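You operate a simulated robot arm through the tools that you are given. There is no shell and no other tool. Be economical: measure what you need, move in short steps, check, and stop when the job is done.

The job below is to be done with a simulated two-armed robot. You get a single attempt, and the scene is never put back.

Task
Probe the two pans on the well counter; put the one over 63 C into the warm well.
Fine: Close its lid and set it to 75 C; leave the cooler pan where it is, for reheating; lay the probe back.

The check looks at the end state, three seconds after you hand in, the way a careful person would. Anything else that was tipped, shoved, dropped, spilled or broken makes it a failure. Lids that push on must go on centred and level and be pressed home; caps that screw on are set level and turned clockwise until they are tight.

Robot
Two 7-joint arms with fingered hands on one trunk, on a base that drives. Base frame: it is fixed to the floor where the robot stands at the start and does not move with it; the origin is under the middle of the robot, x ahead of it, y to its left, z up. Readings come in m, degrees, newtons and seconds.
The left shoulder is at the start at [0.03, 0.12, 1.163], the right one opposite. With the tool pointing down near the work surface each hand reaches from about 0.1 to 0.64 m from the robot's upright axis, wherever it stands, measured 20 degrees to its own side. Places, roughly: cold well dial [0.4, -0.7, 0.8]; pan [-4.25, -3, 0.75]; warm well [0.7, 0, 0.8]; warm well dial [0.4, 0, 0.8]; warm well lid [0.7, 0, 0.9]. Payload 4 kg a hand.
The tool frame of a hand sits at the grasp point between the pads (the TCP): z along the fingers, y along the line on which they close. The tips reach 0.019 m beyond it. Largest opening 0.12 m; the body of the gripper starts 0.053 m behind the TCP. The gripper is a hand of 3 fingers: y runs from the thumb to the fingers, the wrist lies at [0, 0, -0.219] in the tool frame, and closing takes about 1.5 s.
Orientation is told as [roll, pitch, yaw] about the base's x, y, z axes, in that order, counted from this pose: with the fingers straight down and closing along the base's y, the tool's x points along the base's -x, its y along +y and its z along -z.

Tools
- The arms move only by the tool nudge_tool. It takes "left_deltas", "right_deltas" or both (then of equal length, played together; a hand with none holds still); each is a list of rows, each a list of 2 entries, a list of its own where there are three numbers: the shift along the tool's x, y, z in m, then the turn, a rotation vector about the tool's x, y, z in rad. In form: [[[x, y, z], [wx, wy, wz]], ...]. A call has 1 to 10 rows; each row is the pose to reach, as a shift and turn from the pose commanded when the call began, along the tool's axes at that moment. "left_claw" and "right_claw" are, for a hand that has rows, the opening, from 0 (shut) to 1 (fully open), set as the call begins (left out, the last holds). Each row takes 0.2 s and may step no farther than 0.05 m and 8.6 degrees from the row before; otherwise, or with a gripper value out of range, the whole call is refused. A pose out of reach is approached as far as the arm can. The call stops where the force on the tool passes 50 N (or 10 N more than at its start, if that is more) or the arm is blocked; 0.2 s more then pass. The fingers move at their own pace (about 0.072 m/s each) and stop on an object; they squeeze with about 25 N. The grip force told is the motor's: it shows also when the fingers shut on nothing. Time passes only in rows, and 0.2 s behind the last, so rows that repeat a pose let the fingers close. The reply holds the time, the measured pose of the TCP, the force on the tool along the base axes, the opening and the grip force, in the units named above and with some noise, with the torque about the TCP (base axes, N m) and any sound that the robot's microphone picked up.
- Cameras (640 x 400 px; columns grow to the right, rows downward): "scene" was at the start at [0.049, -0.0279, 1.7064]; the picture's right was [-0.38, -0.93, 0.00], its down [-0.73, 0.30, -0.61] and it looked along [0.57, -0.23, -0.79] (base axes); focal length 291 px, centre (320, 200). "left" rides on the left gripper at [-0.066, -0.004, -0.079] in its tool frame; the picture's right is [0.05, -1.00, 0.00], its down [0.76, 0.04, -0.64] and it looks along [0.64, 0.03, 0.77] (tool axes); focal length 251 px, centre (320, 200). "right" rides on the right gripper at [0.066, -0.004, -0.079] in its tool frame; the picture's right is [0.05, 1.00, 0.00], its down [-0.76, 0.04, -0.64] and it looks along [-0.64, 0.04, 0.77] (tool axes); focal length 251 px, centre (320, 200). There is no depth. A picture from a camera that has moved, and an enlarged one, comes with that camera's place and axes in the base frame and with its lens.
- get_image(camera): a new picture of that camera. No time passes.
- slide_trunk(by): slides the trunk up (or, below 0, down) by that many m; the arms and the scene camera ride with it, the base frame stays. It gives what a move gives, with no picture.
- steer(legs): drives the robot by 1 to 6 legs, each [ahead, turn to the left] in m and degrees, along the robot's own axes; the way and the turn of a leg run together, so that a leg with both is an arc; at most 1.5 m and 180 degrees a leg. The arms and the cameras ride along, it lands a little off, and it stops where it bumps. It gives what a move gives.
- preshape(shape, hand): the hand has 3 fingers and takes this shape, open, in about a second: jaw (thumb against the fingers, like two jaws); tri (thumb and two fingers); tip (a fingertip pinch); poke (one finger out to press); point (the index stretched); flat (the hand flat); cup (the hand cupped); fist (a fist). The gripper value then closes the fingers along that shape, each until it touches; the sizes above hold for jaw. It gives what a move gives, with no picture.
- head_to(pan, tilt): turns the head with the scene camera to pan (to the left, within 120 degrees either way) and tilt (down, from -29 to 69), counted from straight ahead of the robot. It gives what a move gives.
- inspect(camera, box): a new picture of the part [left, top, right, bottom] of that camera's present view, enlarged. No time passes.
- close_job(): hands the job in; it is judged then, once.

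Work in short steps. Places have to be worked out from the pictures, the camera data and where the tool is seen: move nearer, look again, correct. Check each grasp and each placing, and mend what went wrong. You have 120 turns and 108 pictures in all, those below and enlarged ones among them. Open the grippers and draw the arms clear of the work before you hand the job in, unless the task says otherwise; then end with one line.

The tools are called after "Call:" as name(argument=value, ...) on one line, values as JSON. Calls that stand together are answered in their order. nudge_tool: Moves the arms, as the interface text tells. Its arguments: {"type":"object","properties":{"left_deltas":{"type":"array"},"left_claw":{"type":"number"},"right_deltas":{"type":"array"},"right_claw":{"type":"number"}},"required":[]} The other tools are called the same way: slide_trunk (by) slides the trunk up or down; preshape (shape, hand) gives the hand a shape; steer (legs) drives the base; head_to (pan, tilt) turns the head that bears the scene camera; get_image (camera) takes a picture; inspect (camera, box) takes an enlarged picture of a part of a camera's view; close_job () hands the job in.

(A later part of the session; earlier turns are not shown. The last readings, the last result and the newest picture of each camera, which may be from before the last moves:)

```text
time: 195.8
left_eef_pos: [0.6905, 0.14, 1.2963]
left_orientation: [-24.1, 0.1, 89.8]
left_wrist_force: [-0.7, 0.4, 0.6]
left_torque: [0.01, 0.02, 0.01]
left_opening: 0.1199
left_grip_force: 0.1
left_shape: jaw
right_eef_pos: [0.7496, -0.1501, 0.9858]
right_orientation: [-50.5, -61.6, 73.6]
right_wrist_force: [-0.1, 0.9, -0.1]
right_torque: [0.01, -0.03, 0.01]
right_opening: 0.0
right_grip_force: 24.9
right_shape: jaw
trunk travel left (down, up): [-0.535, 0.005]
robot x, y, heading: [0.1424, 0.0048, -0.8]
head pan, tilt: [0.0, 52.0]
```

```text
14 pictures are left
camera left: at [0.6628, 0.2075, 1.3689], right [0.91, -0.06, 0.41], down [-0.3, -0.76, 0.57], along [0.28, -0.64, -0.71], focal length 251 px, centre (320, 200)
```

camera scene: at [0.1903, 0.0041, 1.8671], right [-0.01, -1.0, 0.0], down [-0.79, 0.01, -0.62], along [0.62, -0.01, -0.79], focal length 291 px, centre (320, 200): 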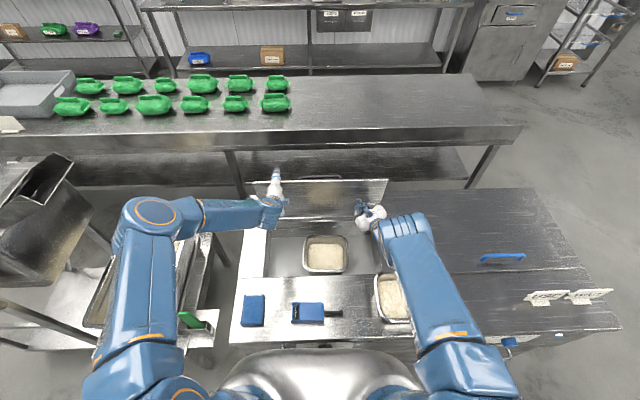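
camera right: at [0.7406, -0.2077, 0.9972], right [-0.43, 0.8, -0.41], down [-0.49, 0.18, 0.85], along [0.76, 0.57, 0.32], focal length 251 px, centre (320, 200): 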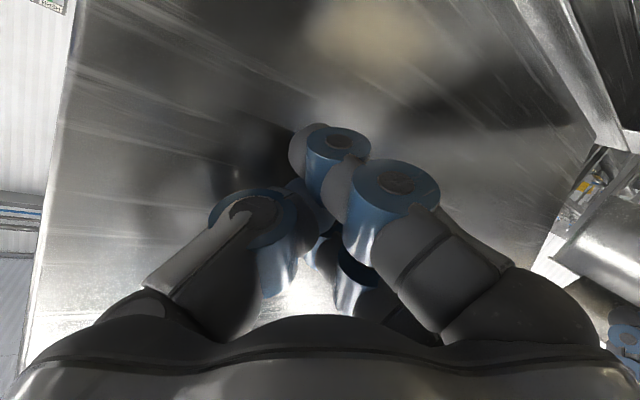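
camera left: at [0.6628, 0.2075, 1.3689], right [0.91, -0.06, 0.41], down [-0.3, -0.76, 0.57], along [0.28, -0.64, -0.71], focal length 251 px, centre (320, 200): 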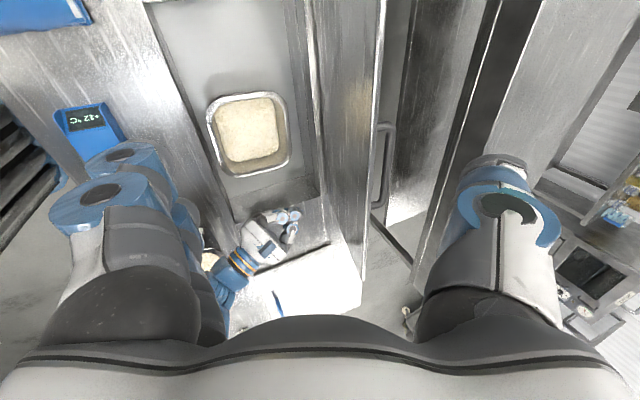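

The lid's hinge holds it where it is left (no load on the right hand now). I withdraw the right hand and bring the left hand back over the top edge (x≈0.82) with 50° pitch.

Call:
nudge_tool(right_deltas=[[[-0.0105, -0.0082, -0.0374], [0, 0, 0]], [[-0.021, -0.0163, -0.0748], [0, 0, 0]], [[-0.0315, -0.0245, -0.1122], [0, 0, 0]], [[-0.042, -0.0326, -0.1496], [0, 0, 0]], [[-0.0525, -0.0408, -0.187], [0, 0, 0]], [[-0.063, -0.0489, -0.2244], [0, 0, 0]], [[-0.0735, -0.0571, -0.2618], [0, 0, 0]]], left_deltas=[[[0, -0.015, 0.02], [0.1, 0, 0]], [[0, -0.03, 0.04], [0.2, 0, 0]], [[0, -0.04, 0.07], [0.3, 0, 0]], [[0, -0.05, 0.1], [0.4, 0, 0]], [[0, -0.06, 0.13], [0.45, 0, 0]], [[0, -0.063, 0.156], [0.45, 0, 0]], [[0, -0.063, 0.156], [0.45, 0, 0]]])

Call:
get_image(camera="left")

```text
time: 197.4
left_eef_pos: [0.8094, 0.1396, 1.1816]
left_orientation: [-50.0, -0.1, 90.0]
left_wrist_force: [0.8, 0.3, 0.1]
left_torque: [-0.02, 0.02, 0.0]
left_opening: 0.1202
left_grip_force: 0.0
left_shape: jaw
right_eef_pos: [0.5483, -0.2512, 1.153]
right_orientation: [-50.7, -61.6, 73.9]
right_wrist_force: [0.0, 0.2, -0.4]
right_torque: [0.0, -0.02, 0.01]
right_opening: 0.0002
right_grip_force: 24.5
right_shape: jaw
trunk travel left (down, up): [-0.535, 0.005]
robot x, y, heading: [0.1426, 0.0066, -0.9]
head pan, tilt: [0.0, 52.0]
```

```text
13 pictures are left
camera left: at [0.7524, 0.2083, 1.2339], right [0.64, -0.06, 0.76], down [-0.52, -0.76, 0.38], along [0.56, -0.64, -0.52], focal length 251 px, centre (320, 200)
```

left: 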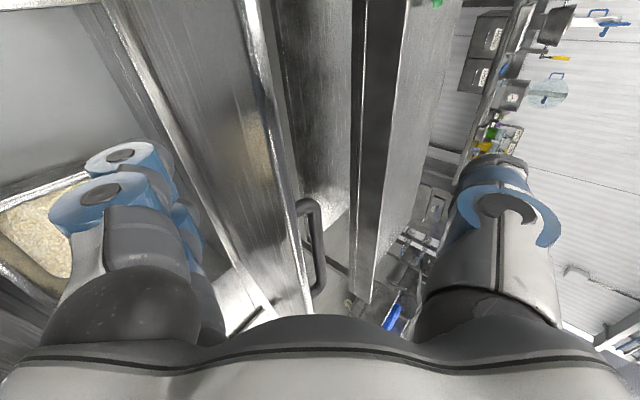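

The edge is again between the fingers and thumb. I lower behind it and sweep it forward and down along the arc to about 45°.

Call:
nudge_tool(left_deltas=[[[0, 0.0192, 0.0161], [0, 0, 0]], [[0, 0.0383, 0.0321], [0, 0, 0]], [[0, 0.0575, 0.0482], [0, 0, 0]]])

Call:
nudge_tool(left_deltas=[[[0, 0.0128, -0.0153], [0, 0, 0]], [[0, 0.0257, -0.0306], [0, 0, 0]], [[0, 0.0606, -0.0536], [0, 0, 0]], [[0, 0.082, -0.062], [0, 0, 0]], [[0, 0.104, -0.0694], [0, 0, 0]], [[0, 0.125, -0.075], [0, 0, 0]], [[0, 0.1457, -0.0801], [0, 0, 0]], [[0, 0.1668, -0.082], [0, 0, 0]], [[0, 0.1879, -0.0838], [0, 0, 0]]])

Call:
get_image(camera="left")

```text
time: 198.2
left_eef_pos: [0.8127, 0.1402, 1.106]
left_orientation: [-49.9, 0.0, 90.0]
left_wrist_force: [0.1, 0.5, -0.1]
left_torque: [0.01, 0.01, -0.01]
left_opening: 0.1201
left_grip_force: 0.0
left_shape: jaw
right_eef_pos: [0.5491, -0.2497, 1.1522]
right_orientation: [-50.4, -61.6, 73.6]
right_wrist_force: [1.3, 0.1, -0.5]
right_torque: [-0.01, -0.02, 0.01]
right_opening: 0.0002
right_grip_force: 25.2
right_shape: jaw
trunk travel left (down, up): [-0.535, 0.005]
robot x, y, heading: [0.1419, 0.0101, -1.0]
head pan, tilt: [0.0, 52.0]
```

```text
time: 200.2
left_eef_pos: [0.6281, 0.1412, 1.0162]
left_orientation: [-50.0, -0.1, 90.0]
left_wrist_force: [-1.2, 1.3, 0.2]
left_torque: [0.01, -0.03, 0.03]
left_opening: 0.1201
left_grip_force: 0.0
left_shape: jaw
right_eef_pos: [0.5491, -0.2505, 1.1527]
right_orientation: [-50.6, -61.5, 73.7]
right_wrist_force: [1.0, 0.2, 0.4]
right_torque: [0.02, 0.01, 0.01]
right_opening: 0.0001
right_grip_force: 25.1
right_shape: jaw
trunk travel left (down, up): [-0.535, 0.005]
robot x, y, heading: [0.1426, 0.0047, -0.9]
head pan, tilt: [0.0, 52.0]
```

```text
12 pictures are left
camera left: at [0.5696, 0.2092, 1.0686], right [0.64, -0.06, 0.76], down [-0.52, -0.76, 0.38], along [0.56, -0.64, -0.52], focal length 251 px, centre (320, 200)
```

left: 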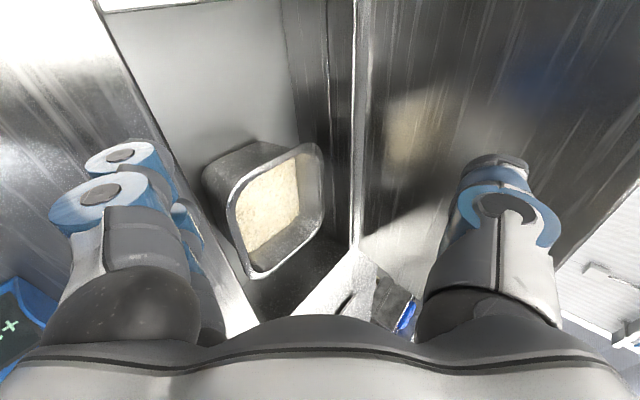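

Call:
get_image(camera="scene")

```text
11 pictures are left
camera scene: at [0.1956, 0.0061, 1.8669], right [-0.01, -1.0, 0.0], down [-0.79, 0.01, -0.62], along [0.62, -0.01, -0.79], focal length 291 px, centre (320, 200)
```

scene: 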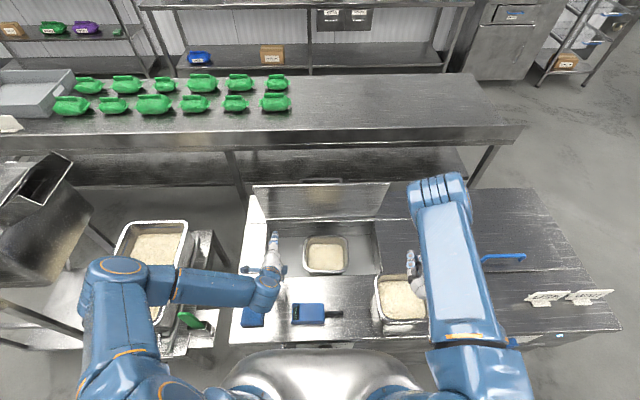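

The thumb slipped over the edge, but the lid holds at about 72° by hinge friction. I'll take the handle instead: left hand up, over to y 0, pitch 30°, just above the bar.

Call:
nudge_tool(left_deltas=[[[0, -0.028, -0.0288], [0, 0, 0]], [[0, -0.056, -0.0576], [0, 0, 0]], [[0, -0.084, -0.0864], [0, 0, 0]], [[0, -0.112, -0.1152], [0, 0, 0]], [[0, -0.14, -0.144], [0, 0, 0]], [[0.0282, -0.1618, -0.118], [-0.07, 0, 0]], [[0.0564, -0.1836, -0.092], [-0.14, 0, 0]], [[0.0846, -0.2054, -0.066], [-0.21, 0, 0]], [[0.1128, -0.2272, -0.04], [-0.28, 0, 0]], [[0.141, -0.249, -0.014], [-0.35, 0, 0]]], left_claw=0.45)

Call:
get_image(camera="left")

```text
time: 202.4
left_eef_pos: [0.7775, -0.0037, 1.2169]
left_orientation: [-29.9, -0.1, 89.9]
left_wrist_force: [-0.5, 0.8, 0.0]
left_torque: [-0.03, 0.01, -0.03]
left_opening: 0.0543
left_grip_force: 0.0
left_shape: jaw
right_eef_pos: [0.5502, -0.2511, 1.1518]
right_orientation: [-50.4, -61.5, 73.6]
right_wrist_force: [0.3, 0.5, 0.7]
right_torque: [0.03, -0.03, -0.01]
right_opening: 0.0
right_grip_force: 24.9
right_shape: jaw
trunk travel left (down, up): [-0.535, 0.005]
robot x, y, heading: [0.1414, 0.0055, -1.0]
head pan, tilt: [0.0, 52.0]
```

```text
10 pictures are left
camera left: at [0.7426, 0.0642, 1.2858], right [0.87, -0.06, 0.5], down [-0.36, -0.76, 0.54], along [0.35, -0.64, -0.68], focal length 251 px, centre (320, 200)
```

left: 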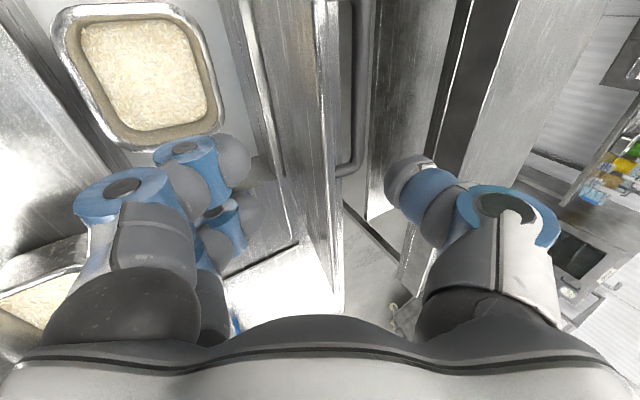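

The bar is at about x 0.868, z 1.118, matching 73°. I slide the fingers down around it with 34° pitch and close.

Call:
nudge_tool(left_deltas=[[[0, -0.0272, 0.01], [0.035, 0, 0]], [[0, -0.0272, 0.045], [0.07, 0, 0]], [[0, -0.0272, 0.08], [0.07, 0, 0]], [[0, -0.0272, 0.11], [0.07, 0, 0]], [[0, -0.0272, 0.1358], [0.07, 0, 0]]])

Call:
nudge_tool(left_deltas=[[[0, 0, 0], [0, 0, 0]], [[0, 0, 0], [0, 0, 0]], [[0, 0, 0], [0, 0, 0]], [[0, 0, 0], [0, 0, 0]], [[0, 0, 0], [0, 0, 0]]], left_claw=0)

Call:
get_image(camera="left")

```text
time: 203.6
left_eef_pos: [0.8681, -0.004, 1.1097]
left_orientation: [-33.9, 0.1, 89.9]
left_wrist_force: [-5.3, -0.5, 2.6]
left_torque: [-0.03, 0.31, 0.01]
left_opening: 0.0558
left_grip_force: 11.8
left_shape: jaw
right_eef_pos: [0.5488, -0.2507, 1.1517]
right_orientation: [-50.6, -61.6, 73.8]
right_wrist_force: [-0.2, 0.2, -0.1]
right_torque: [0.02, 0.01, 0.01]
right_opening: 0.0
right_grip_force: 25.1
right_shape: jaw
trunk travel left (down, up): [-0.535, 0.005]
robot x, y, heading: [0.1409, 0.0065, -1.0]
head pan, tilt: [0.0, 52.0]
```

```text
time: 204.8
left_eef_pos: [0.8677, -0.0031, 1.1108]
left_orientation: [-33.8, 0.0, 89.9]
left_wrist_force: [-3.1, -3.3, 2.6]
left_torque: [0.0, 0.29, -0.02]
left_opening: 0.0542
left_grip_force: 24.4
left_shape: jaw
right_eef_pos: [0.5487, -0.2514, 1.1523]
right_orientation: [-50.6, -61.6, 73.7]
right_wrist_force: [0.4, -0.1, -0.2]
right_torque: [0.06, 0.0, 0.04]
right_opening: 0.0
right_grip_force: 25.0
right_shape: jaw
trunk travel left (down, up): [-0.535, 0.005]
robot x, y, heading: [0.1415, 0.0091, -0.6]
head pan, tilt: [0.0, 52.0]
```

```text
9 pictures are left
camera left: at [0.8277, 0.0649, 1.1766], right [0.83, -0.06, 0.56], down [-0.39, -0.76, 0.51], along [0.4, -0.64, -0.66], focal length 251 px, centre (320, 200)
```

left: 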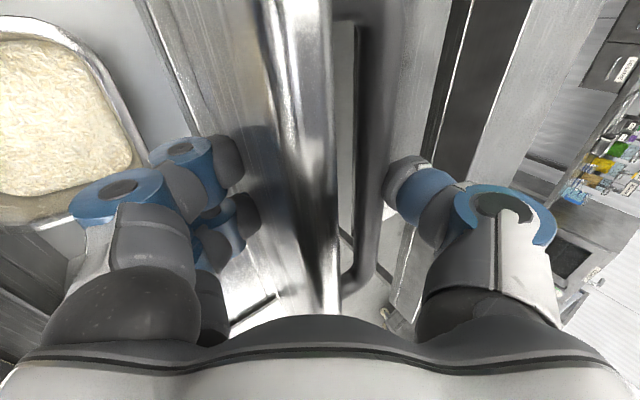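

The front fingers went under the lid and the thumb behind the bar, so the lid is pinched firmly at the handle. I lower it by this pinch to about 45°, then bring the right hand under as a support.

Call:
nudge_tool(left_deltas=[[[0, 0.0112, -0.006], [0.04, 0, 0]], [[0, 0.0224, -0.0115], [0.08, 0, 0]], [[0, 0.0345, -0.016], [0.12, 0, 0]], [[0, 0.0465, -0.0205], [0.16, 0, 0]], [[0, 0.061, -0.024], [0.2, 0, 0]], [[0, 0.0758, -0.027], [0.24, 0, 0]], [[0, 0.091, -0.029], [0.27, 0, 0]], [[0, 0.1069, -0.0311], [0.3, 0, 0]]])

Call:
nudge_tool(right_deltas=[[[0.0069, 0.0139, 0.0358], [0, 0, 0]], [[0.0137, 0.0277, 0.0716], [0, 0, 0]], [[0.0206, 0.0416, 0.1074], [0, 0, 0]], [[0.0275, 0.0555, 0.1431], [0, 0, 0]], [[0.0343, 0.0693, 0.1789], [0, 0, 0]], [[0.0412, 0.0832, 0.2147], [0, 0, 0]]])

Call:
get_image(camera="scene")

```text
time: 206.6
left_eef_pos: [0.7581, -0.0045, 1.0803]
left_orientation: [-51.3, 0.0, 89.8]
left_wrist_force: [-8.6, -11.2, 23.9]
left_torque: [0.19, -1.04, -0.26]
left_opening: 0.053
left_grip_force: 24.8
left_shape: jaw
right_eef_pos: [0.5466, -0.2511, 1.1531]
right_orientation: [-50.8, -61.8, 73.8]
right_wrist_force: [0.2, 0.6, 0.4]
right_torque: [-0.01, -0.01, -0.01]
right_opening: 0.0
right_grip_force: 24.8
right_shape: jaw
trunk travel left (down, up): [-0.535, 0.005]
robot x, y, heading: [0.139, 0.0086, -0.9]
head pan, tilt: [0.0, 52.0]
```

```text
time: 208.0
left_eef_pos: [0.756, -0.0035, 1.0799]
left_orientation: [-51.2, -0.1, 89.8]
left_wrist_force: [-8.5, -15.3, 16.1]
left_torque: [0.22, -0.72, -0.32]
left_opening: 0.0531
left_grip_force: 25.0
left_shape: jaw
right_eef_pos: [0.7029, -0.1317, 1.0268]
right_orientation: [-53.2, -61.7, 76.0]
right_wrist_force: [10.7, -8.7, 40.1]
right_torque: [-3.29, 3.27, 1.61]
right_opening: 0.0001
right_grip_force: 25.3
right_shape: jaw
trunk travel left (down, up): [-0.535, 0.005]
robot x, y, heading: [0.1421, 0.0042, -0.8]
head pan, tilt: [0.0, 52.0]
```

```text
8 pictures are left
camera scene: at [0.1901, 0.0029, 1.8677], right [-0.01, -1.0, 0.0], down [-0.79, 0.01, -0.62], along [0.62, -0.01, -0.79], focal length 291 px, centre (320, 200)
```

scene: 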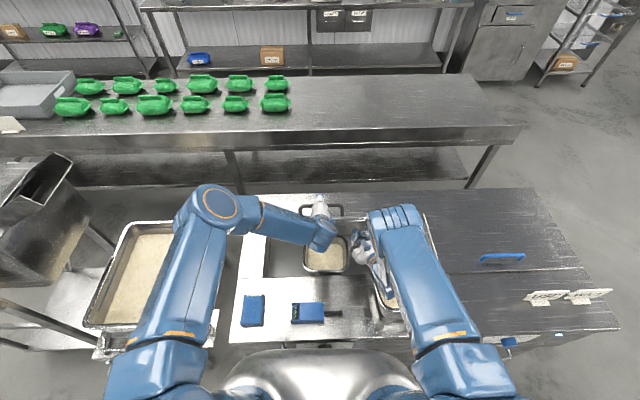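

The right hand feels 40 N upward with a torque, so something is touching behind its fingertips. I look closer before moving.

Call:
inspect(camera="scene", box=[280, 190, 460, 330])

```text
2.86 times, centred on (370, 260) of scene
camera zoom: at [0.1901, 0.0029, 1.8677], right [-0.01, -1.0, 0.0], down [-0.79, 0.01, -0.62], along [0.62, -0.01, -0.79], focal length 832 px, centre (177, 29)
```

zoom: 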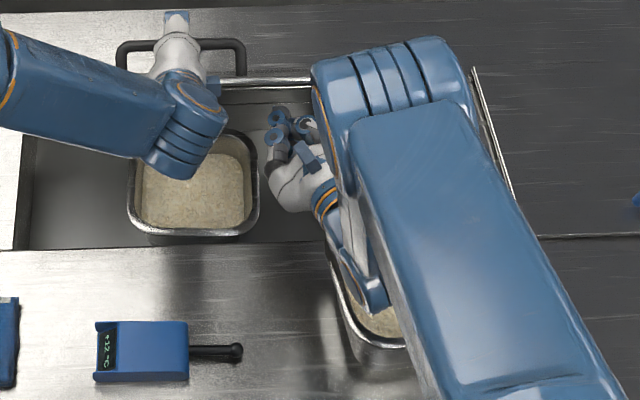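

The right wrist is resting on pan 1's rim. I lift the right hand at once, straight up and slightly left.

Call:
nudge_tool(right_deltas=[[[-0.0176, -0.0074, -0.0061], [0, 0, 0]], [[-0.0351, -0.0148, -0.0121], [0, 0, 0]], [[-0.0439, -0.0185, -0.0152], [0, 0, 0]]])

```text
time: 208.8
left_eef_pos: [0.7572, -0.0033, 1.0791]
left_orientation: [-51.4, 0.0, 89.8]
left_wrist_force: [-13.5, -13.7, 19.6]
left_torque: [0.18, -0.64, -0.3]
left_opening: 0.0529
left_grip_force: 24.6
left_shape: jaw
right_eef_pos: [0.6968, -0.1301, 1.0679]
right_orientation: [-50.5, -61.7, 73.8]
right_wrist_force: [-0.5, 0.5, 0.1]
right_torque: [0.03, -0.03, 0.01]
right_opening: 0.0001
right_grip_force: 25.9
right_shape: jaw
trunk travel left (down, up): [-0.535, 0.005]
robot x, y, heading: [0.1378, 0.0091, -0.7]
head pan, tilt: [0.0, 52.0]
```

Free again. I advance the right fingertips 2–3 cm to touch the lid's underside.

Call:
nudge_tool(right_deltas=[[[-0.0013, -0.0043, 0.009], [0, 0, 0]], [[-0.0025, -0.0086, 0.0179], [0, 0, 0]], [[-0.0038, -0.013, 0.0268], [0, 0, 0]]])

```text
time: 209.6
left_eef_pos: [0.7626, -0.0033, 1.0816]
left_orientation: [-51.8, -0.2, 90.1]
left_wrist_force: [10.5, -14.6, 21.1]
left_torque: [0.27, -0.53, -0.41]
left_opening: 0.0526
left_grip_force: 25.0
left_shape: jaw
right_eef_pos: [0.723, -0.1335, 1.0658]
right_orientation: [-49.8, -61.5, 73.1]
right_wrist_force: [-24.0, -1.3, -9.6]
right_torque: [-0.16, -0.18, 0.38]
right_opening: 0.0
right_grip_force: 24.9
right_shape: jaw
trunk travel left (down, up): [-0.535, 0.005]
robot x, y, heading: [0.1421, 0.0079, -0.8]
head pan, tilt: [0.0, 52.0]
```

The lid is now backed by the right hand. I open the left hand, withdraw it, and re-approach from above with the fingers nearly vertical over the bar.

Call:
nudge_tool(left_deltas=[[[0, 0, 0], [0, 0, 0]], [[0, 0, 0], [0, 0, 0]], [[0, 0, 0], [0, 0, 0]], [[0, 0, -0.03], [0, 0, 0]], [[0, 0, -0.065], [0, 0, 0]], [[0, 0, -0.1], [0, 0, 0]], [[0, -0.03, -0.125], [0, 0, 0]], [[0, -0.06, -0.15], [0, 0, 0]], [[0, -0.094, -0.1755], [0, 0, 0]]], left_claw=1)

Call:
nudge_tool(left_deltas=[[[0, -0.003, 0.018], [-0.135, 0, 0]], [[0, -0.006, 0.037], [-0.27, 0, 0]], [[0, -0.009, 0.055], [-0.405, 0, 0]], [[0, -0.012, 0.074], [-0.54, 0, 0]], [[0, -0.015, 0.092], [-0.675, 0, 0]], [[0, -0.018, 0.111], [-0.81, 0, 0]]], left_claw=0.5)

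Call:
get_image(camera="left")

```text
time: 211.6
left_eef_pos: [0.6845, -0.0022, 1.261]
left_orientation: [-51.1, 0.0, 90.0]
left_wrist_force: [1.0, 0.2, -0.2]
left_torque: [-0.01, 0.01, -0.02]
left_opening: 0.1202
left_grip_force: 0.0
left_shape: jaw
right_eef_pos: [0.7274, -0.13, 1.0687]
right_orientation: [-50.6, -61.7, 73.7]
right_wrist_force: [0.4, 0.0, 0.3]
right_torque: [0.01, 0.02, 0.0]
right_opening: 0.0001
right_grip_force: 25.6
right_shape: jaw
trunk travel left (down, up): [-0.535, 0.005]
robot x, y, heading: [0.1405, 0.0052, -0.7]
head pan, tilt: [0.0, 52.0]
```

```text
time: 213.0
left_eef_pos: [0.7827, -0.0035, 1.2023]
left_orientation: [-4.4, 0.0, 89.9]
left_wrist_force: [-0.3, 0.7, -0.2]
left_torque: [0.01, 0.01, -0.05]
left_opening: 0.0606
left_grip_force: 0.1
left_shape: jaw
right_eef_pos: [0.7289, -0.132, 1.0687]
right_orientation: [-50.4, -61.6, 73.5]
right_wrist_force: [-0.2, 0.4, 0.6]
right_torque: [0.01, 0.01, 0.05]
right_opening: 0.0001
right_grip_force: 25.4
right_shape: jaw
trunk travel left (down, up): [-0.535, 0.005]
robot x, y, heading: [0.1419, 0.0068, -0.8]
head pan, tilt: [0.0, 52.0]
```

```text
6 pictures are left
camera left: at [0.7821, 0.0641, 1.2808], right [1.0, -0.06, 0.08], down [-0.09, -0.76, 0.64], along [0.02, -0.64, -0.77], focal length 251 px, centre (320, 200)
```

left: 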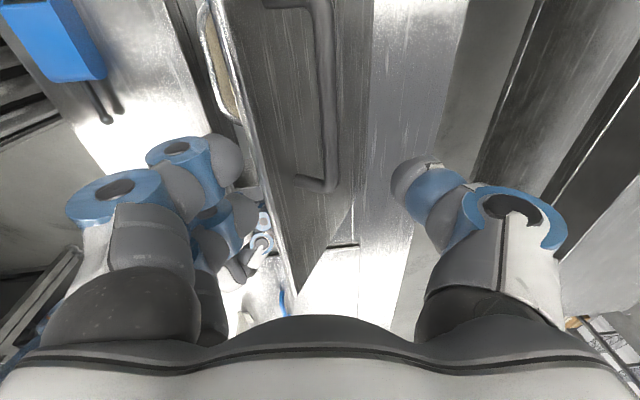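

The hinge friction holds the lid by itself (0 N on the right). The bar is at about x 0.796, z 1.107: I grip it with the left hand and withdraw the right hand.

Call:
nudge_tool(left_deltas=[[[0, -0.0056, 0.03], [0, 0, 0]], [[0, -0.0056, 0.06], [0, 0, 0]], [[0, -0.0056, 0.085], [0, 0, 0]], [[0, -0.0056, 0.1007], [0, 0, 0]], [[0, -0.0056, 0.1007], [0, 0, 0]]], right_deltas=[[[-0.0003, -0.0068, -0.0437], [0, 0, 0]], [[-0.0005, -0.0137, -0.0873], [0, 0, 0]], [[-0.0008, -0.0205, -0.131], [0, 0, 0]], [[-0.001, -0.0274, -0.1746], [0, 0, 0]], [[-0.0013, -0.0342, -0.2183], [0, 0, 0]]])

Call:
nudge_tool(left_deltas=[[[0, 0, 0], [0, 0, 0]], [[0, 0, 0], [0, 0, 0]], [[0, 0, 0], [0, 0, 0]], [[0, 0, 0], [0, 0, 0]], [[0, 0, 0], [0, 0, 0]]], left_claw=0)

```text
time: 214.2
left_eef_pos: [0.7901, -0.0004, 1.1049]
left_orientation: [-4.7, 0.0, 89.9]
left_wrist_force: [0.1, 0.2, 0.2]
left_torque: [0.0, -0.03, 0.01]
left_opening: 0.0598
left_grip_force: 0.1
left_shape: jaw
left hand out of reach, approached as far as the arm can: row 4, 5
right_eef_pos: [0.5439, -0.2332, 1.1504]
right_orientation: [-50.7, -61.6, 73.8]
right_wrist_force: [-1.0, -0.4, -0.4]
right_torque: [0.04, -0.04, 0.01]
right_opening: 0.0
right_grip_force: 24.9
right_shape: jaw
trunk travel left (down, up): [-0.535, 0.005]
robot x, y, heading: [0.1416, 0.0077, -0.9]
head pan, tilt: [0.0, 52.0]
```

```text
time: 215.4
left_eef_pos: [0.7913, 0.0013, 1.1034]
left_orientation: [-4.6, 0.0, 89.9]
left_wrist_force: [-1.2, 0.2, -4.0]
left_torque: [-0.01, -0.01, -0.03]
left_opening: 0.009
left_grip_force: 24.9
left_shape: jaw
right_eef_pos: [0.5452, -0.2316, 1.1492]
right_orientation: [-50.5, -61.6, 73.5]
right_wrist_force: [0.6, 1.0, 0.2]
right_torque: [0.01, 0.0, -0.02]
right_opening: 0.0003
right_grip_force: 25.1
right_shape: jaw
trunk travel left (down, up): [-0.535, 0.005]
robot x, y, heading: [0.1386, 0.0077, -0.7]
head pan, tilt: [0.0, 52.0]
```

The bar is gripped. I lower the lid along its arc to about 10°.

Call:
nudge_tool(left_deltas=[[[0, 0.0233, 0.008], [0, 0, 0]], [[0, 0.042, 0.0163], [0, 0, 0]], [[0, 0.0595, 0.0263], [0, 0, 0]], [[0, 0.0764, 0.0378], [0, 0, 0]], [[0, 0.0922, 0.0507], [0, 0, 0]], [[0, 0.1068, 0.065], [0, 0, 0]], [[0, 0.12, 0.0803], [0, 0, 0]], [[0, 0.1319, 0.0969], [0, 0, 0]], [[0, 0.1423, 0.1145], [0, 0, 0]]])

Call:
nudge_tool(left_deltas=[[[0, 0.004, 0.009], [0, 0, 0]], [[0, 0.008, 0.0185], [0, 0, 0]], [[0, 0.012, 0.028], [0, 0, 0]], [[0, 0.0159, 0.0373], [0, 0, 0]], [[0, 0.0159, 0.0373], [0, 0, 0]]])

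Call:
get_image(camera="scene")

```text
time: 217.4
left_eef_pos: [0.6599, 0.0036, 0.9773]
left_orientation: [-4.7, 0.1, 90.0]
left_wrist_force: [-0.8, 0.6, -0.7]
left_torque: [-0.02, -0.06, -0.01]
left_opening: 0.0058
left_grip_force: 25.2
left_shape: jaw
right_eef_pos: [0.5446, -0.2318, 1.1497]
right_orientation: [-50.5, -61.6, 73.7]
right_wrist_force: [0.9, 0.0, -0.1]
right_torque: [0.0, -0.01, -0.02]
right_opening: 0.0
right_grip_force: 24.7
right_shape: jaw
trunk travel left (down, up): [-0.535, 0.005]
robot x, y, heading: [0.1414, 0.0102, -0.8]
head pan, tilt: [0.0, 52.0]
```

```text
time: 218.6
left_eef_pos: [0.6469, 0.002, 0.9405]
left_orientation: [-4.7, 0.0, 90.0]
left_wrist_force: [0.9, -0.9, 0.2]
left_torque: [0.03, 0.04, -0.03]
left_opening: 0.006
left_grip_force: 25.0
left_shape: jaw
right_eef_pos: [0.5453, -0.231, 1.1496]
right_orientation: [-50.5, -61.7, 73.8]
right_wrist_force: [-0.2, -0.7, -0.1]
right_torque: [0.0, 0.0, -0.01]
right_opening: 0.0002
right_grip_force: 24.5
right_shape: jaw
trunk travel left (down, up): [-0.535, 0.005]
robot x, y, heading: [0.1372, 0.0062, -0.7]
head pan, tilt: [0.0, 52.0]
```

```text
5 pictures are left
camera scene: at [0.1962, 0.0059, 1.8669], right [-0.01, -1.0, 0.0], down [-0.79, 0.01, -0.62], along [0.62, -0.01, -0.79], focal length 291 px, centre (320, 200)
```

scene: 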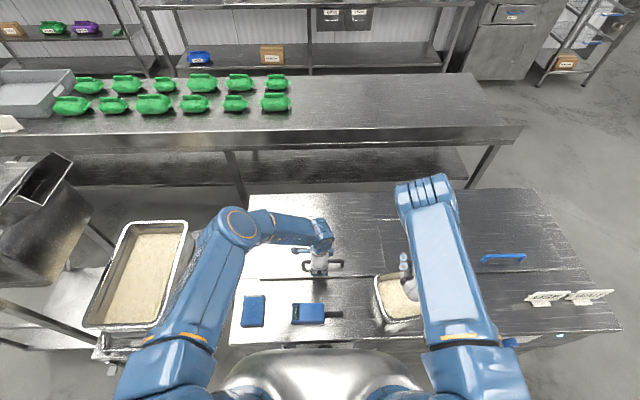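

The lid looks down and flat. I press lightly down on the handle to make sure it is fully closed, then release and lift.

Call:
nudge_tool(left_deltas=[[[0, 0, 0.006], [0, 0, 0]], [[0, 0, 0.012], [0, 0, 0]], [[0, 0, 0.018], [0, 0, 0]]])

Call:
nudge_tool(left_deltas=[[[0, 0, 0], [0, 0, 0]], [[0, 0, 0], [0, 0, 0]], [[0, 0, 0], [0, 0, 0]], [[0, 0, -0.04], [0, 0, 0]], [[0, 0, -0.08], [0, 0, 0]], [[0, 0.04, -0.11], [0, 0, 0]], [[-0.03, 0.075, -0.13], [0, 0, 0]], [[-0.07, 0.1, -0.14], [0, 0, 0]], [[-0.11, 0.12, -0.15], [0, 0, 0]]], left_claw=0.5)

Call:
slide_trunk(by=-0.16)

Call:
inspect(camera="scene", box=[230, 160, 480, 360])

```text
time: 219.4
left_eef_pos: [0.6457, 0.0002, 0.9267]
left_orientation: [-5.0, 0.1, 90.0]
left_wrist_force: [-10.6, -1.0, 36.7]
left_torque: [-0.02, -0.29, -0.01]
left_opening: 0.0057
left_grip_force: 24.7
left_shape: jaw
right_eef_pos: [0.5417, -0.2306, 1.1523]
right_orientation: [-51.0, -61.6, 74.1]
right_wrist_force: [0.4, -0.7, 0.0]
right_torque: [0.0, 0.02, 0.0]
right_opening: 0.0
right_grip_force: 25.1
right_shape: jaw
trunk travel left (down, up): [-0.535, 0.005]
robot x, y, heading: [0.1378, 0.0071, -0.8]
head pan, tilt: [0.0, 52.0]
```

```text
refused: row 7 steps farther than a row can; nothing moved
```

```text
time: 219.8
left_eef_pos: [0.6458, -0.0008, 0.9241]
left_orientation: [-4.9, 0.2, 90.0]
left_wrist_force: [-20.9, 5.7, 32.0]
left_torque: [-0.06, -0.37, 0.02]
left_opening: 0.005
left_grip_force: 25.0
left_shape: jaw
right_eef_pos: [0.5421, -0.2307, 1.1458]
right_orientation: [-51.1, -61.5, 74.1]
right_wrist_force: [0.9, -0.3, -0.3]
right_torque: [-0.01, -0.03, -0.02]
right_opening: 0.0002
right_grip_force: 25.3
right_shape: jaw
trunk travel left (down, up): [-0.53, 0.01]
robot x, y, heading: [0.1422, 0.0091, -0.9]
head pan, tilt: [0.0, 52.0]
stopped: the force on the tool passed its limit at 56 N (the readings are from after the stop); the commanded pose is now the measured one
```

```text
2.00 times, centred on (355, 260) of scene
camera zoom: at [0.1891, 0.0072, 1.8624], right [-0.01, -1.0, 0.0], down [-0.79, 0.01, -0.62], along [0.62, -0.01, -0.79], focal length 583 px, centre (250, 80)
```

zoom: 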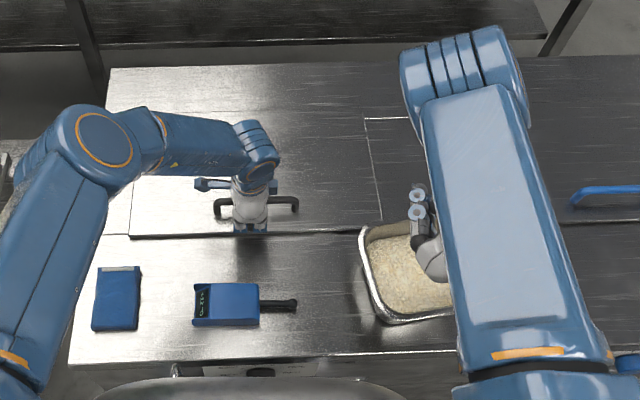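

The lid is shut: the press met 37 N at the closed height. I release the left hand, lift and draw it aside, back the robot off, lower the trunk and look at the dial.

Call:
nudge_tool(left_deltas=[[[0, 0, 0], [0, 0, 0]], [[0, 0, 0], [0, 0, 0]], [[0, 0, 0], [0, 0, 0]], [[0, 0, -0.04], [0, 0, 0]], [[0, 0, -0.08], [0, 0, 0]], [[0, 0.03, -0.115], [0, 0, 0]], [[0, 0.06, -0.15], [0, 0, 0]], [[-0.03, 0.085, -0.175], [0, 0, 0]], [[-0.06, 0.11, -0.2], [0, 0, 0]], [[-0.09, 0.13, -0.22], [0, 0, 0]]], left_claw=0.6)

Call:
nudge_tool(left_deltas=[[[-0.04, 0.01, 0], [0, 0, 0]], [[-0.08, 0.02, 0], [0, 0, 0]], [[-0.12, 0.03, 0], [0, 0, 0]], [[-0.16, 0.04, 0], [0, 0, 0]], [[-0.2, 0.05, 0], [0, 0, 0]]])

Call:
steer(legs=[[-0.3, 0.9]])

Call:
slide_trunk(by=-0.3)

Call:
inspect(camera="scene", box=[240, 120, 440, 260])

```text
time: 220.1
left_eef_pos: [0.6403, -0.003, 0.9294]
left_orientation: [-5.2, 0.4, 90.0]
left_wrist_force: [-34.2, 5.6, 61.9]
left_torque: [-0.08, -1.07, 0.04]
left_opening: 0.0382
left_grip_force: 0.0
left_shape: jaw
right_eef_pos: [0.5356, -0.2307, 1.1498]
right_orientation: [-51.8, -61.6, 74.8]
right_wrist_force: [-0.2, 0.5, -0.2]
right_torque: [-0.04, 0.0, -0.03]
right_opening: 0.0
right_grip_force: 25.5
right_shape: jaw
trunk travel left (down, up): [-0.53, 0.01]
robot x, y, heading: [0.138, 0.0054, -1.0]
head pan, tilt: [0.0, 52.0]
stopped in row 1 (left hand): the force on the tool passed its limit at 58 N (the readings are from after the stop); the commanded pose is now the measured one
```

```text
time: 220.5
left_eef_pos: [0.6426, -0.0004, 0.9326]
left_orientation: [-5.3, 1.8, 89.3]
left_wrist_force: [-25.0, -5.0, 64.0]
left_torque: [0.03, -0.74, 0.0]
left_opening: 0.0535
left_grip_force: 0.1
left_shape: jaw
right_eef_pos: [0.5409, -0.2314, 1.1479]
right_orientation: [-51.3, -61.6, 74.2]
right_wrist_force: [0.2, 0.3, -0.7]
right_torque: [-0.02, 0.01, 0.0]
right_opening: 0.0
right_grip_force: 24.7
right_shape: jaw
trunk travel left (down, up): [-0.53, 0.01]
robot x, y, heading: [0.1426, 0.0086, -0.9]
head pan, tilt: [0.0, 52.0]
stopped in row 1 (left hand): the force on the tool passed its limit at 86 N (the readings are from after the stop); the commanded pose is now the measured one
```

```text
time: 221.3
left_eef_pos: [0.6348, -0.0009, 0.9383]
left_orientation: [-6.1, 2.1, 89.4]
left_wrist_force: [-25.0, 9.7, 41.4]
left_torque: [0.03, -0.69, 0.17]
left_opening: 0.0556
left_grip_force: 0.0
left_shape: jaw
right_eef_pos: [0.5261, -0.23, 1.1485]
right_orientation: [-51.6, -61.7, 74.5]
right_wrist_force: [-0.2, 0.4, -0.3]
right_torque: [0.0, -0.04, 0.03]
right_opening: 0.0
right_grip_force: 25.1
right_shape: jaw
trunk travel left (down, up): [-0.53, 0.01]
robot x, y, heading: [0.1239, 0.0047, -0.7]
head pan, tilt: [0.0, 52.0]
stopped in leg 1: the force on the tool passed its limit at 82 N (the readings are from after the stop); the commanded pose is now the measured one
```

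```text
time: 221.7
left_eef_pos: [0.6348, -0.0008, 0.9376]
left_orientation: [-6.0, 2.0, 89.6]
left_wrist_force: [-31.0, 14.9, 47.6]
left_torque: [0.04, -0.78, 0.22]
left_opening: 0.056
left_grip_force: 0.0
left_shape: jaw
right_eef_pos: [0.5253, -0.23, 1.1459]
right_orientation: [-51.4, -61.6, 74.6]
right_wrist_force: [0.1, -0.5, 0.4]
right_torque: [0.01, 0.01, -0.02]
right_opening: 0.0001
right_grip_force: 24.8
right_shape: jaw
trunk travel left (down, up): [-0.528, 0.012]
robot x, y, heading: [0.1287, 0.0078, -0.6]
head pan, tilt: [0.0, 52.0]
stopped: the force on the tool passed its limit at 68 N (the readings are from after the stop); the commanded pose is now the measured one
```

```text
2.86 times, centred on (340, 190) of scene
camera zoom: at [0.1718, 0.0081, 1.86], right [-0.01, -1.0, 0.0], down [-0.78, 0.01, -0.62], along [0.62, -0.01, -0.78], focal length 832 px, centre (263, 229)
```

zoom: 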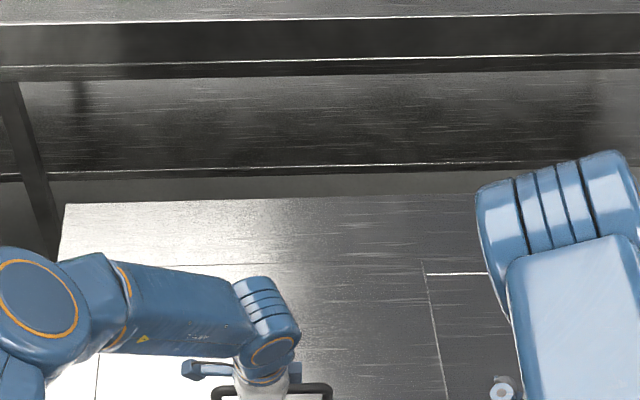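

The left hand is still pressing on the lid, from the trunk move. I lift it straight up first, nothing else.

Call:
nudge_tool(left_deltas=[[[0, 0, -0.015], [0, 0, 0]], [[0, 0, -0.03], [0, 0, 0]], [[0, 0, -0.06], [0, 0, 0]], [[0, 0, -0.1], [0, 0, 0]], [[0, 0, -0.14], [0, 0, 0]], [[0, 0.02, -0.18], [0, 0, 0]], [[0, 0.04, -0.2], [0, 0, 0]]])

```text
time: 223.2
left_eef_pos: [0.5814, 0.0067, 1.1291]
left_orientation: [-5.8, 2.0, 89.6]
left_wrist_force: [0.3, 0.0, 0.3]
left_torque: [-0.04, 0.01, -0.05]
left_opening: 0.0717
left_grip_force: 0.0
left_shape: jaw
right_eef_pos: [0.5316, -0.2313, 1.1434]
right_orientation: [-50.7, -61.5, 73.8]
right_wrist_force: [0.4, -1.1, 0.3]
right_torque: [-0.02, -0.01, 0.01]
right_opening: 0.0003
right_grip_force: 25.4
right_shape: jaw
trunk travel left (down, up): [-0.528, 0.012]
robot x, y, heading: [0.1303, 0.0053, -0.7]
head pan, tilt: [0.0, 52.0]
```

Clear. Now I move the left hand aside, back off 0.3 m, lower the trunk and view the dial.

Call:
nudge_tool(left_deltas=[[[-0.04, 0.02, 0], [0, 0, 0]], [[-0.08, 0.04, 0], [0, 0, 0]], [[-0.12, 0.06, 0], [0, 0, 0]], [[-0.16, 0.08, 0], [0, 0, 0]], [[-0.2, 0.1, 0], [0, 0, 0]], [[-0.24, 0.1, 0], [0, 0, 0]]])

Call:
steer(legs=[[-0.3, 0.7]])

Call:
slide_trunk(by=-0.33)

Call:
get_image(camera="scene")

```text
time: 224.7
left_eef_pos: [0.4839, 0.2453, 1.1082]
left_orientation: [-6.0, 2.1, 89.5]
left_wrist_force: [0.1, 0.4, -0.1]
left_torque: [-0.04, 0.0, -0.03]
left_opening: 0.0719
left_grip_force: 0.1
left_shape: jaw
right_eef_pos: [0.5311, -0.231, 1.1434]
right_orientation: [-50.6, -61.4, 73.8]
right_wrist_force: [-0.1, 0.2, 0.1]
right_torque: [-0.02, 0.02, 0.01]
right_opening: 0.0
right_grip_force: 25.1
right_shape: jaw
trunk travel left (down, up): [-0.528, 0.012]
robot x, y, heading: [0.132, 0.0071, -1.0]
head pan, tilt: [0.0, 52.0]
```

```text
time: 226.7
left_eef_pos: [0.185, 0.2493, 1.1089]
left_orientation: [-5.9, 2.1, 89.6]
left_wrist_force: [0.0, 0.4, 0.2]
left_torque: [0.0, -0.02, 0.0]
left_opening: 0.0714
left_grip_force: 0.1
left_shape: jaw
right_eef_pos: [0.2322, -0.2271, 1.1435]
right_orientation: [-50.7, -61.5, 73.9]
right_wrist_force: [-0.8, -1.3, -0.5]
right_torque: [0.04, -0.03, 0.04]
right_opening: 0.0001
right_grip_force: 25.3
right_shape: jaw
trunk travel left (down, up): [-0.528, 0.012]
robot x, y, heading: [-0.173, 0.016, -1.1]
head pan, tilt: [0.0, 52.0]
```

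```text
time: 229.9
left_eef_pos: [0.1836, 0.249, 0.7789]
left_orientation: [-5.9, 2.2, 89.5]
left_wrist_force: [1.3, -0.5, -0.4]
left_torque: [-0.02, -0.01, 0.0]
left_opening: 0.0717
left_grip_force: 0.1
left_shape: jaw
right_eef_pos: [0.2322, -0.2272, 0.8133]
right_orientation: [-50.7, -61.6, 73.8]
right_wrist_force: [-0.4, -0.4, 0.7]
right_torque: [0.0, 0.0, 0.02]
right_opening: 0.0001
right_grip_force: 25.1
right_shape: jaw
trunk travel left (down, up): [-0.198, 0.342]
robot x, y, heading: [-0.1728, 0.0108, -1.1]
head pan, tilt: [0.0, 52.0]
```

```text
2 pictures are left
camera scene: at [-0.1171, 0.0104, 1.5297], right [-0.02, -1.0, 0.0], down [-0.79, 0.01, -0.62], along [0.62, -0.01, -0.79], focal length 291 px, centre (320, 200)
```

scene: 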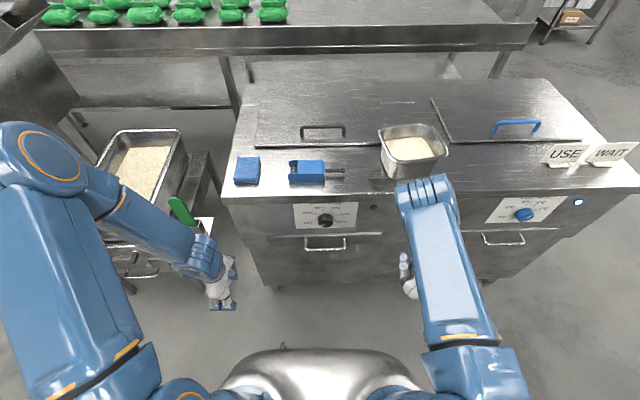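

The lid is closed flat, and the probe and pan 1 are in place. I zoom on the dial to read its pointer.

Call:
inspect(camera="scene", box=[285, 193, 365, 243])

```text
8.00 times, centred on (325, 218) of scene
camera zoom: at [-0.1171, 0.0104, 1.5297], right [-0.02, -1.0, 0.0], down [-0.79, 0.01, -0.62], along [0.62, -0.01, -0.79], focal length 2331 px, centre (280, 56)
```

zoom: 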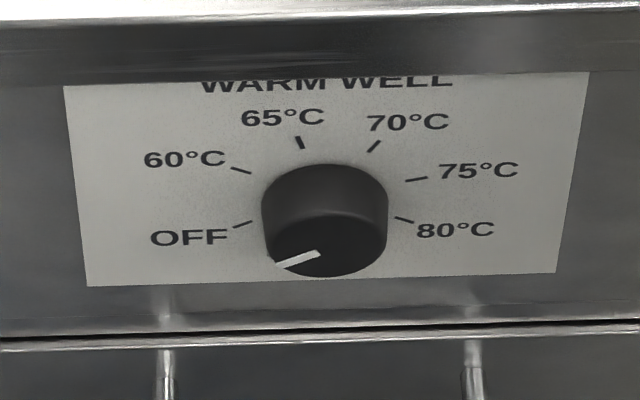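

The pointer is at OFF; the marks are about 50° apart, so 75 °C needs about 200° clockwise. The knob is about 47 mm wide with its centre near [0.394, -0.017, 0.758]. I align the right hand's fingers along +x in front of it.

Call:
nudge_tool(right_deltas=[[[-0.0094, 0.0277, 0.0241], [0.0722, -0.0228, 0]], [[-0.0188, 0.0554, 0.0482], [0.1443, -0.0457, 0]], [[-0.0283, 0.0831, 0.0724], [0.2165, -0.0685, 0]], [[-0.0377, 0.1107, 0.0965], [0.2887, -0.0913, 0]], [[-0.0471, 0.1384, 0.1206], [0.3608, -0.1142, 0]], [[-0.0565, 0.1661, 0.1447], [0.433, -0.137, 0]], [[-0.0565, 0.1661, 0.1447], [0.433, -0.137, 0]]], right_claw=0.7)

Call:
nudge_tool(right_deltas=[[[0, 0, 0], [0, 0, -0.14]], [[0, 0, 0], [0, 0, -0.28]], [[0, 0, 0], [0, 0, -0.42]], [[0, 0, 0], [0, 0, -0.56]], [[0, 0, 0], [0, 0, -0.7]], [[0, 0, 0], [0, 0, -0.84]], [[0, 0, 0], [0, 0, -0.98]], [[0, 0, 0], [0, 0, -1.12]]])

```text
time: 231.5
left_eef_pos: [0.1852, 0.249, 0.7783]
left_orientation: [-5.9, 2.1, 89.4]
left_wrist_force: [0.3, 0.8, 0.1]
left_torque: [-0.01, -0.01, 0.03]
left_opening: 0.0715
left_grip_force: 0.0
left_shape: jaw
right_eef_pos: [0.2995, -0.0144, 0.759]
right_orientation: [-89.9, -64.2, 89.8]
right_wrist_force: [0.3, -0.4, 0.1]
right_torque: [0.0, 0.0, 0.02]
right_opening: 0.0842
right_grip_force: 0.0
right_shape: jaw
trunk travel left (down, up): [-0.198, 0.342]
robot x, y, heading: [-0.1734, 0.0096, -0.9]
head pan, tilt: [0.0, 52.0]
```

```text
time: 233.3
left_eef_pos: [0.1842, 0.249, 0.7789]
left_orientation: [-5.8, 2.1, 89.6]
left_wrist_force: [0.5, -0.3, -0.2]
left_torque: [0.03, 0.0, 0.0]
left_opening: 0.0716
left_grip_force: 0.1
left_shape: jaw
right_eef_pos: [0.2992, -0.0171, 0.757]
right_orientation: [-89.9, 0.0, 90.1]
right_wrist_force: [-0.6, -0.1, -0.4]
right_torque: [0.02, 0.03, -0.01]
right_opening: 0.0842
right_grip_force: 0.0
right_shape: jaw
trunk travel left (down, up): [-0.198, 0.342]
robot x, y, heading: [-0.1737, 0.0107, -1.1]
head pan, tilt: [0.0, 52.0]
```

All in reach, fingers along +x and on the knob's axis. I pre-turn another 32° counter-clockwise to leave room for a long clockwise turn.

Call:
nudge_tool(right_deltas=[[[0, 0, 0], [0, 0, -0.14]], [[0, 0, 0], [0, 0, -0.28]], [[0, 0, 0], [0, 0, -0.42]], [[0, 0, 0], [0, 0, -0.56]]])

```text
time: 234.3
left_eef_pos: [0.1842, 0.2499, 0.7783]
left_orientation: [-5.9, 2.2, 89.5]
left_wrist_force: [1.0, -0.7, 0.8]
left_torque: [0.01, 0.04, 0.01]
left_opening: 0.0716
left_grip_force: 0.1
left_shape: jaw
right_eef_pos: [0.2951, -0.0356, 0.7982]
right_orientation: [-89.6, 31.8, 90.4]
right_wrist_force: [0.2, -0.3, 0.6]
right_torque: [-0.03, 0.03, 0.06]
right_opening: 0.0841
right_grip_force: 0.1
right_shape: jaw
right hand out of reach, approached as far as the arm can: row 3, 4
trunk travel left (down, up): [-0.198, 0.342]
robot x, y, heading: [-0.1737, 0.0086, -0.9]
head pan, tilt: [0.0, 52.0]
```

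The limit is about 20° further. I back off to a reachable roll, advance onto the knob, and close.

Call:
nudge_tool(right_deltas=[[[0, 0, 0], [0, 0, 0.13]], [[0, 0, 0], [0, 0, 0.26]], [[0, 0, 0], [0, 0, 0.38]], [[0, 0, 0], [0, 0, 0.38]], [[0, 0, 0.03], [0, 0, 0.38]], [[0, 0, 0.06], [0, 0, 0.38]], [[0, 0, 0.08], [0, 0, 0.38]], [[0, 0, 0.092], [0, 0, 0.38]]])

```text
time: 236.1
left_eef_pos: [0.1812, 0.2485, 0.7804]
left_orientation: [-6.3, 2.0, 89.4]
left_wrist_force: [0.2, -0.1, 0.5]
left_torque: [0.03, 0.01, 0.01]
left_opening: 0.0716
left_grip_force: 0.1
left_shape: jaw
right_eef_pos: [0.3807, -0.0378, 0.7957]
right_orientation: [-89.8, 10.5, 90.0]
right_wrist_force: [-49.1, -1.4, 2.2]
right_torque: [-0.04, 2.75, 0.55]
right_opening: 0.0814
right_grip_force: 0.1
right_shape: jaw
trunk travel left (down, up): [-0.198, 0.342]
robot x, y, heading: [-0.1742, 0.014, -1.2]
head pan, tilt: [0.0, 52.0]
```

The commanded pose had shifted, so the hand was off-centre and touched the panel. I back out and recentre on y -0.017, z 0.758.

Call:
nudge_tool(right_deltas=[[[0, 0, -0.04], [0, 0, 0]], [[0, 0, -0.08], [0, 0, 0]], [[-0.0138, 0.017, -0.08], [0, 0, 0.05]], [[-0.0276, 0.0335, -0.08], [0, 0, 0.1]], [[-0.0276, 0.0335, -0.08], [0, 0, 0.1]]])

```text
time: 237.3
left_eef_pos: [0.1839, 0.2497, 0.7791]
left_orientation: [-5.9, 2.0, 89.6]
left_wrist_force: [0.1, -0.6, -0.3]
left_torque: [0.02, 0.0, -0.01]
left_opening: 0.0716
left_grip_force: 0.1
left_shape: jaw
right_eef_pos: [0.3064, -0.0163, 0.7612]
right_orientation: [-90.0, 4.5, 90.0]
right_wrist_force: [0.3, -1.2, -0.3]
right_torque: [-0.01, -0.01, -0.02]
right_opening: 0.084
right_grip_force: 0.1
right_shape: jaw
trunk travel left (down, up): [-0.198, 0.342]
robot x, y, heading: [-0.1732, 0.0087, -0.9]
head pan, tilt: [0.0, 52.0]
```

Centred. I advance to x≈0.389 and close on the knob.

Call:
nudge_tool(right_deltas=[[[0, 0.003, 0.025], [0, 0, 0]], [[0, 0.003, 0.05], [0, 0, 0]], [[0, 0.003, 0.07], [0, 0, 0]], [[0, 0.003, 0.083], [0, 0, 0]]])

Call:
nudge_tool(right_deltas=[[[0, 0, 0], [0, 0, 0]], [[0, 0, 0], [0, 0, 0]], [[0, 0, 0], [0, 0, 0]], [[0, 0, 0], [0, 0, 0]], [[0, 0, 0], [0, 0, 0]]], right_claw=0)

```text
time: 238.3
left_eef_pos: [0.1848, 0.2493, 0.7769]
left_orientation: [-5.9, 2.1, 89.4]
left_wrist_force: [0.2, -0.1, 0.3]
left_torque: [0.02, -0.04, -0.03]
left_opening: 0.0716
left_grip_force: 0.0
left_shape: jaw
right_eef_pos: [0.3899, -0.0151, 0.756]
right_orientation: [-89.9, 4.6, 90.0]
right_wrist_force: [0.7, -0.5, 0.2]
right_torque: [-0.01, -0.02, 0.0]
right_opening: 0.0842
right_grip_force: 0.0
right_shape: jaw
trunk travel left (down, up): [-0.198, 0.342]
robot x, y, heading: [-0.1734, 0.0109, -1.2]
head pan, tilt: [0.0, 52.0]
```

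```text
time: 239.5
left_eef_pos: [0.1859, 0.2509, 0.7785]
left_orientation: [-5.9, 2.1, 89.5]
left_wrist_force: [0.2, 0.2, 0.0]
left_torque: [0.02, 0.01, 0.01]
left_opening: 0.0716
left_grip_force: 0.0
left_shape: jaw
right_eef_pos: [0.3912, -0.0157, 0.7564]
right_orientation: [-90.0, 4.7, 90.0]
right_wrist_force: [4.6, -0.4, -0.3]
right_torque: [0.03, -0.01, -0.02]
right_opening: 0.0371
right_grip_force: 25.4
right_shape: jaw
trunk travel left (down, up): [-0.198, 0.342]
robot x, y, heading: [-0.1733, 0.0154, -1.1]
head pan, tilt: [0.0, 52.0]
```

The knob is gripped and centred (no side load). I turn clockwise 80°.

Call:
nudge_tool(right_deltas=[[[0, 0, 0], [0, 0, 0.14]], [[0, 0, 0], [0, 0, 0.28]], [[0, 0, 0], [0, 0, 0.42]], [[0, 0, 0], [0, 0, 0.56]], [[0, 0, 0], [0, 0, 0.7]], [[0, 0, 0], [0, 0, 0.84]], [[0, 0, 0], [0, 0, 0.98]], [[0, 0, 0], [0, 0, 1.12]], [[0, 0, 0], [0, 0, 1.26]], [[0, 0, 0], [0, 0, 1.4]]])

```text
time: 241.7
left_eef_pos: [0.1854, 0.2492, 0.777]
left_orientation: [-5.8, 2.0, 89.4]
left_wrist_force: [0.2, 0.5, -0.9]
left_torque: [-0.03, 0.01, -0.02]
left_opening: 0.0716
left_grip_force: 0.0
left_shape: jaw
right_eef_pos: [0.3893, -0.0168, 0.7542]
right_orientation: [-89.5, -75.9, 89.3]
right_wrist_force: [7.9, -17.5, -4.0]
right_torque: [-0.13, -0.04, -0.09]
right_opening: 0.0336
right_grip_force: 24.7
right_shape: jaw
trunk travel left (down, up): [-0.198, 0.342]
robot x, y, heading: [-0.1734, 0.0114, -0.7]
head pan, tilt: [0.0, 52.0]
```

It turned 80° without slipping (friction torque about 0.13 N m). I continue 60° more clockwise.

Call:
nudge_tool(right_deltas=[[[0, 0, 0], [0, 0, 0.13]], [[0, 0, 0], [0, 0, 0.26]], [[0, 0, 0], [0, 0, 0.39]], [[0, 0, 0], [0, 0, 0.52]], [[0, 0, 0], [0, 0, 0.65]], [[0, 0, 0], [0, 0, 0.78]], [[0, 0, 0], [0, 0, 0.91]], [[0, 0, 0], [0, 0, 1.047]]])

```text
time: 243.5
left_eef_pos: [0.1847, 0.247, 0.7779]
left_orientation: [-5.8, 2.0, 89.6]
left_wrist_force: [0.7, 0.1, 0.2]
left_torque: [0.03, 0.01, 0.02]
left_opening: 0.0718
left_grip_force: 0.1
left_shape: jaw
right_eef_pos: [0.388, -0.0186, 0.7544]
right_orientation: [89.5, -44.2, -90.0]
right_wrist_force: [-3.5, -22.2, -19.4]
right_torque: [-0.14, 0.28, -0.37]
right_opening: 0.0347
right_grip_force: 25.0
right_shape: jaw
trunk travel left (down, up): [-0.198, 0.342]
robot x, y, heading: [-0.17, 0.0093, -1.0]
head pan, tilt: [0.0, 52.0]
```

140° so far. I turn the last 60° clockwise.

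Call:
nudge_tool(right_deltas=[[[0, 0, 0], [0, 0, 0.13]], [[0, 0, 0], [0, 0, 0.26]], [[0, 0, 0], [0, 0, 0.39]], [[0, 0, 0], [0, 0, 0.52]], [[0, 0, 0], [0, 0, 0.65]], [[0, 0, 0], [0, 0, 0.78]], [[0, 0, 0], [0, 0, 0.91]], [[0, 0, 0], [0, 0, 1.04]]])

```text
time: 245.3
left_eef_pos: [0.1857, 0.2494, 0.7778]
left_orientation: [-5.8, 2.0, 89.5]
left_wrist_force: [0.1, -0.2, -0.2]
left_torque: [0.05, 0.01, -0.02]
left_opening: 0.0716
left_grip_force: 0.0
left_shape: jaw
right_eef_pos: [0.3888, -0.0141, 0.752]
right_orientation: [89.4, 15.3, -90.1]
right_wrist_force: [-9.5, -7.4, -27.6]
right_torque: [-0.02, 0.38, 0.0]
right_opening: 0.0353
right_grip_force: 24.6
right_shape: jaw
trunk travel left (down, up): [-0.198, 0.342]
robot x, y, heading: [-0.1714, 0.0135, -0.8]
head pan, tilt: [0.0, 52.0]
```

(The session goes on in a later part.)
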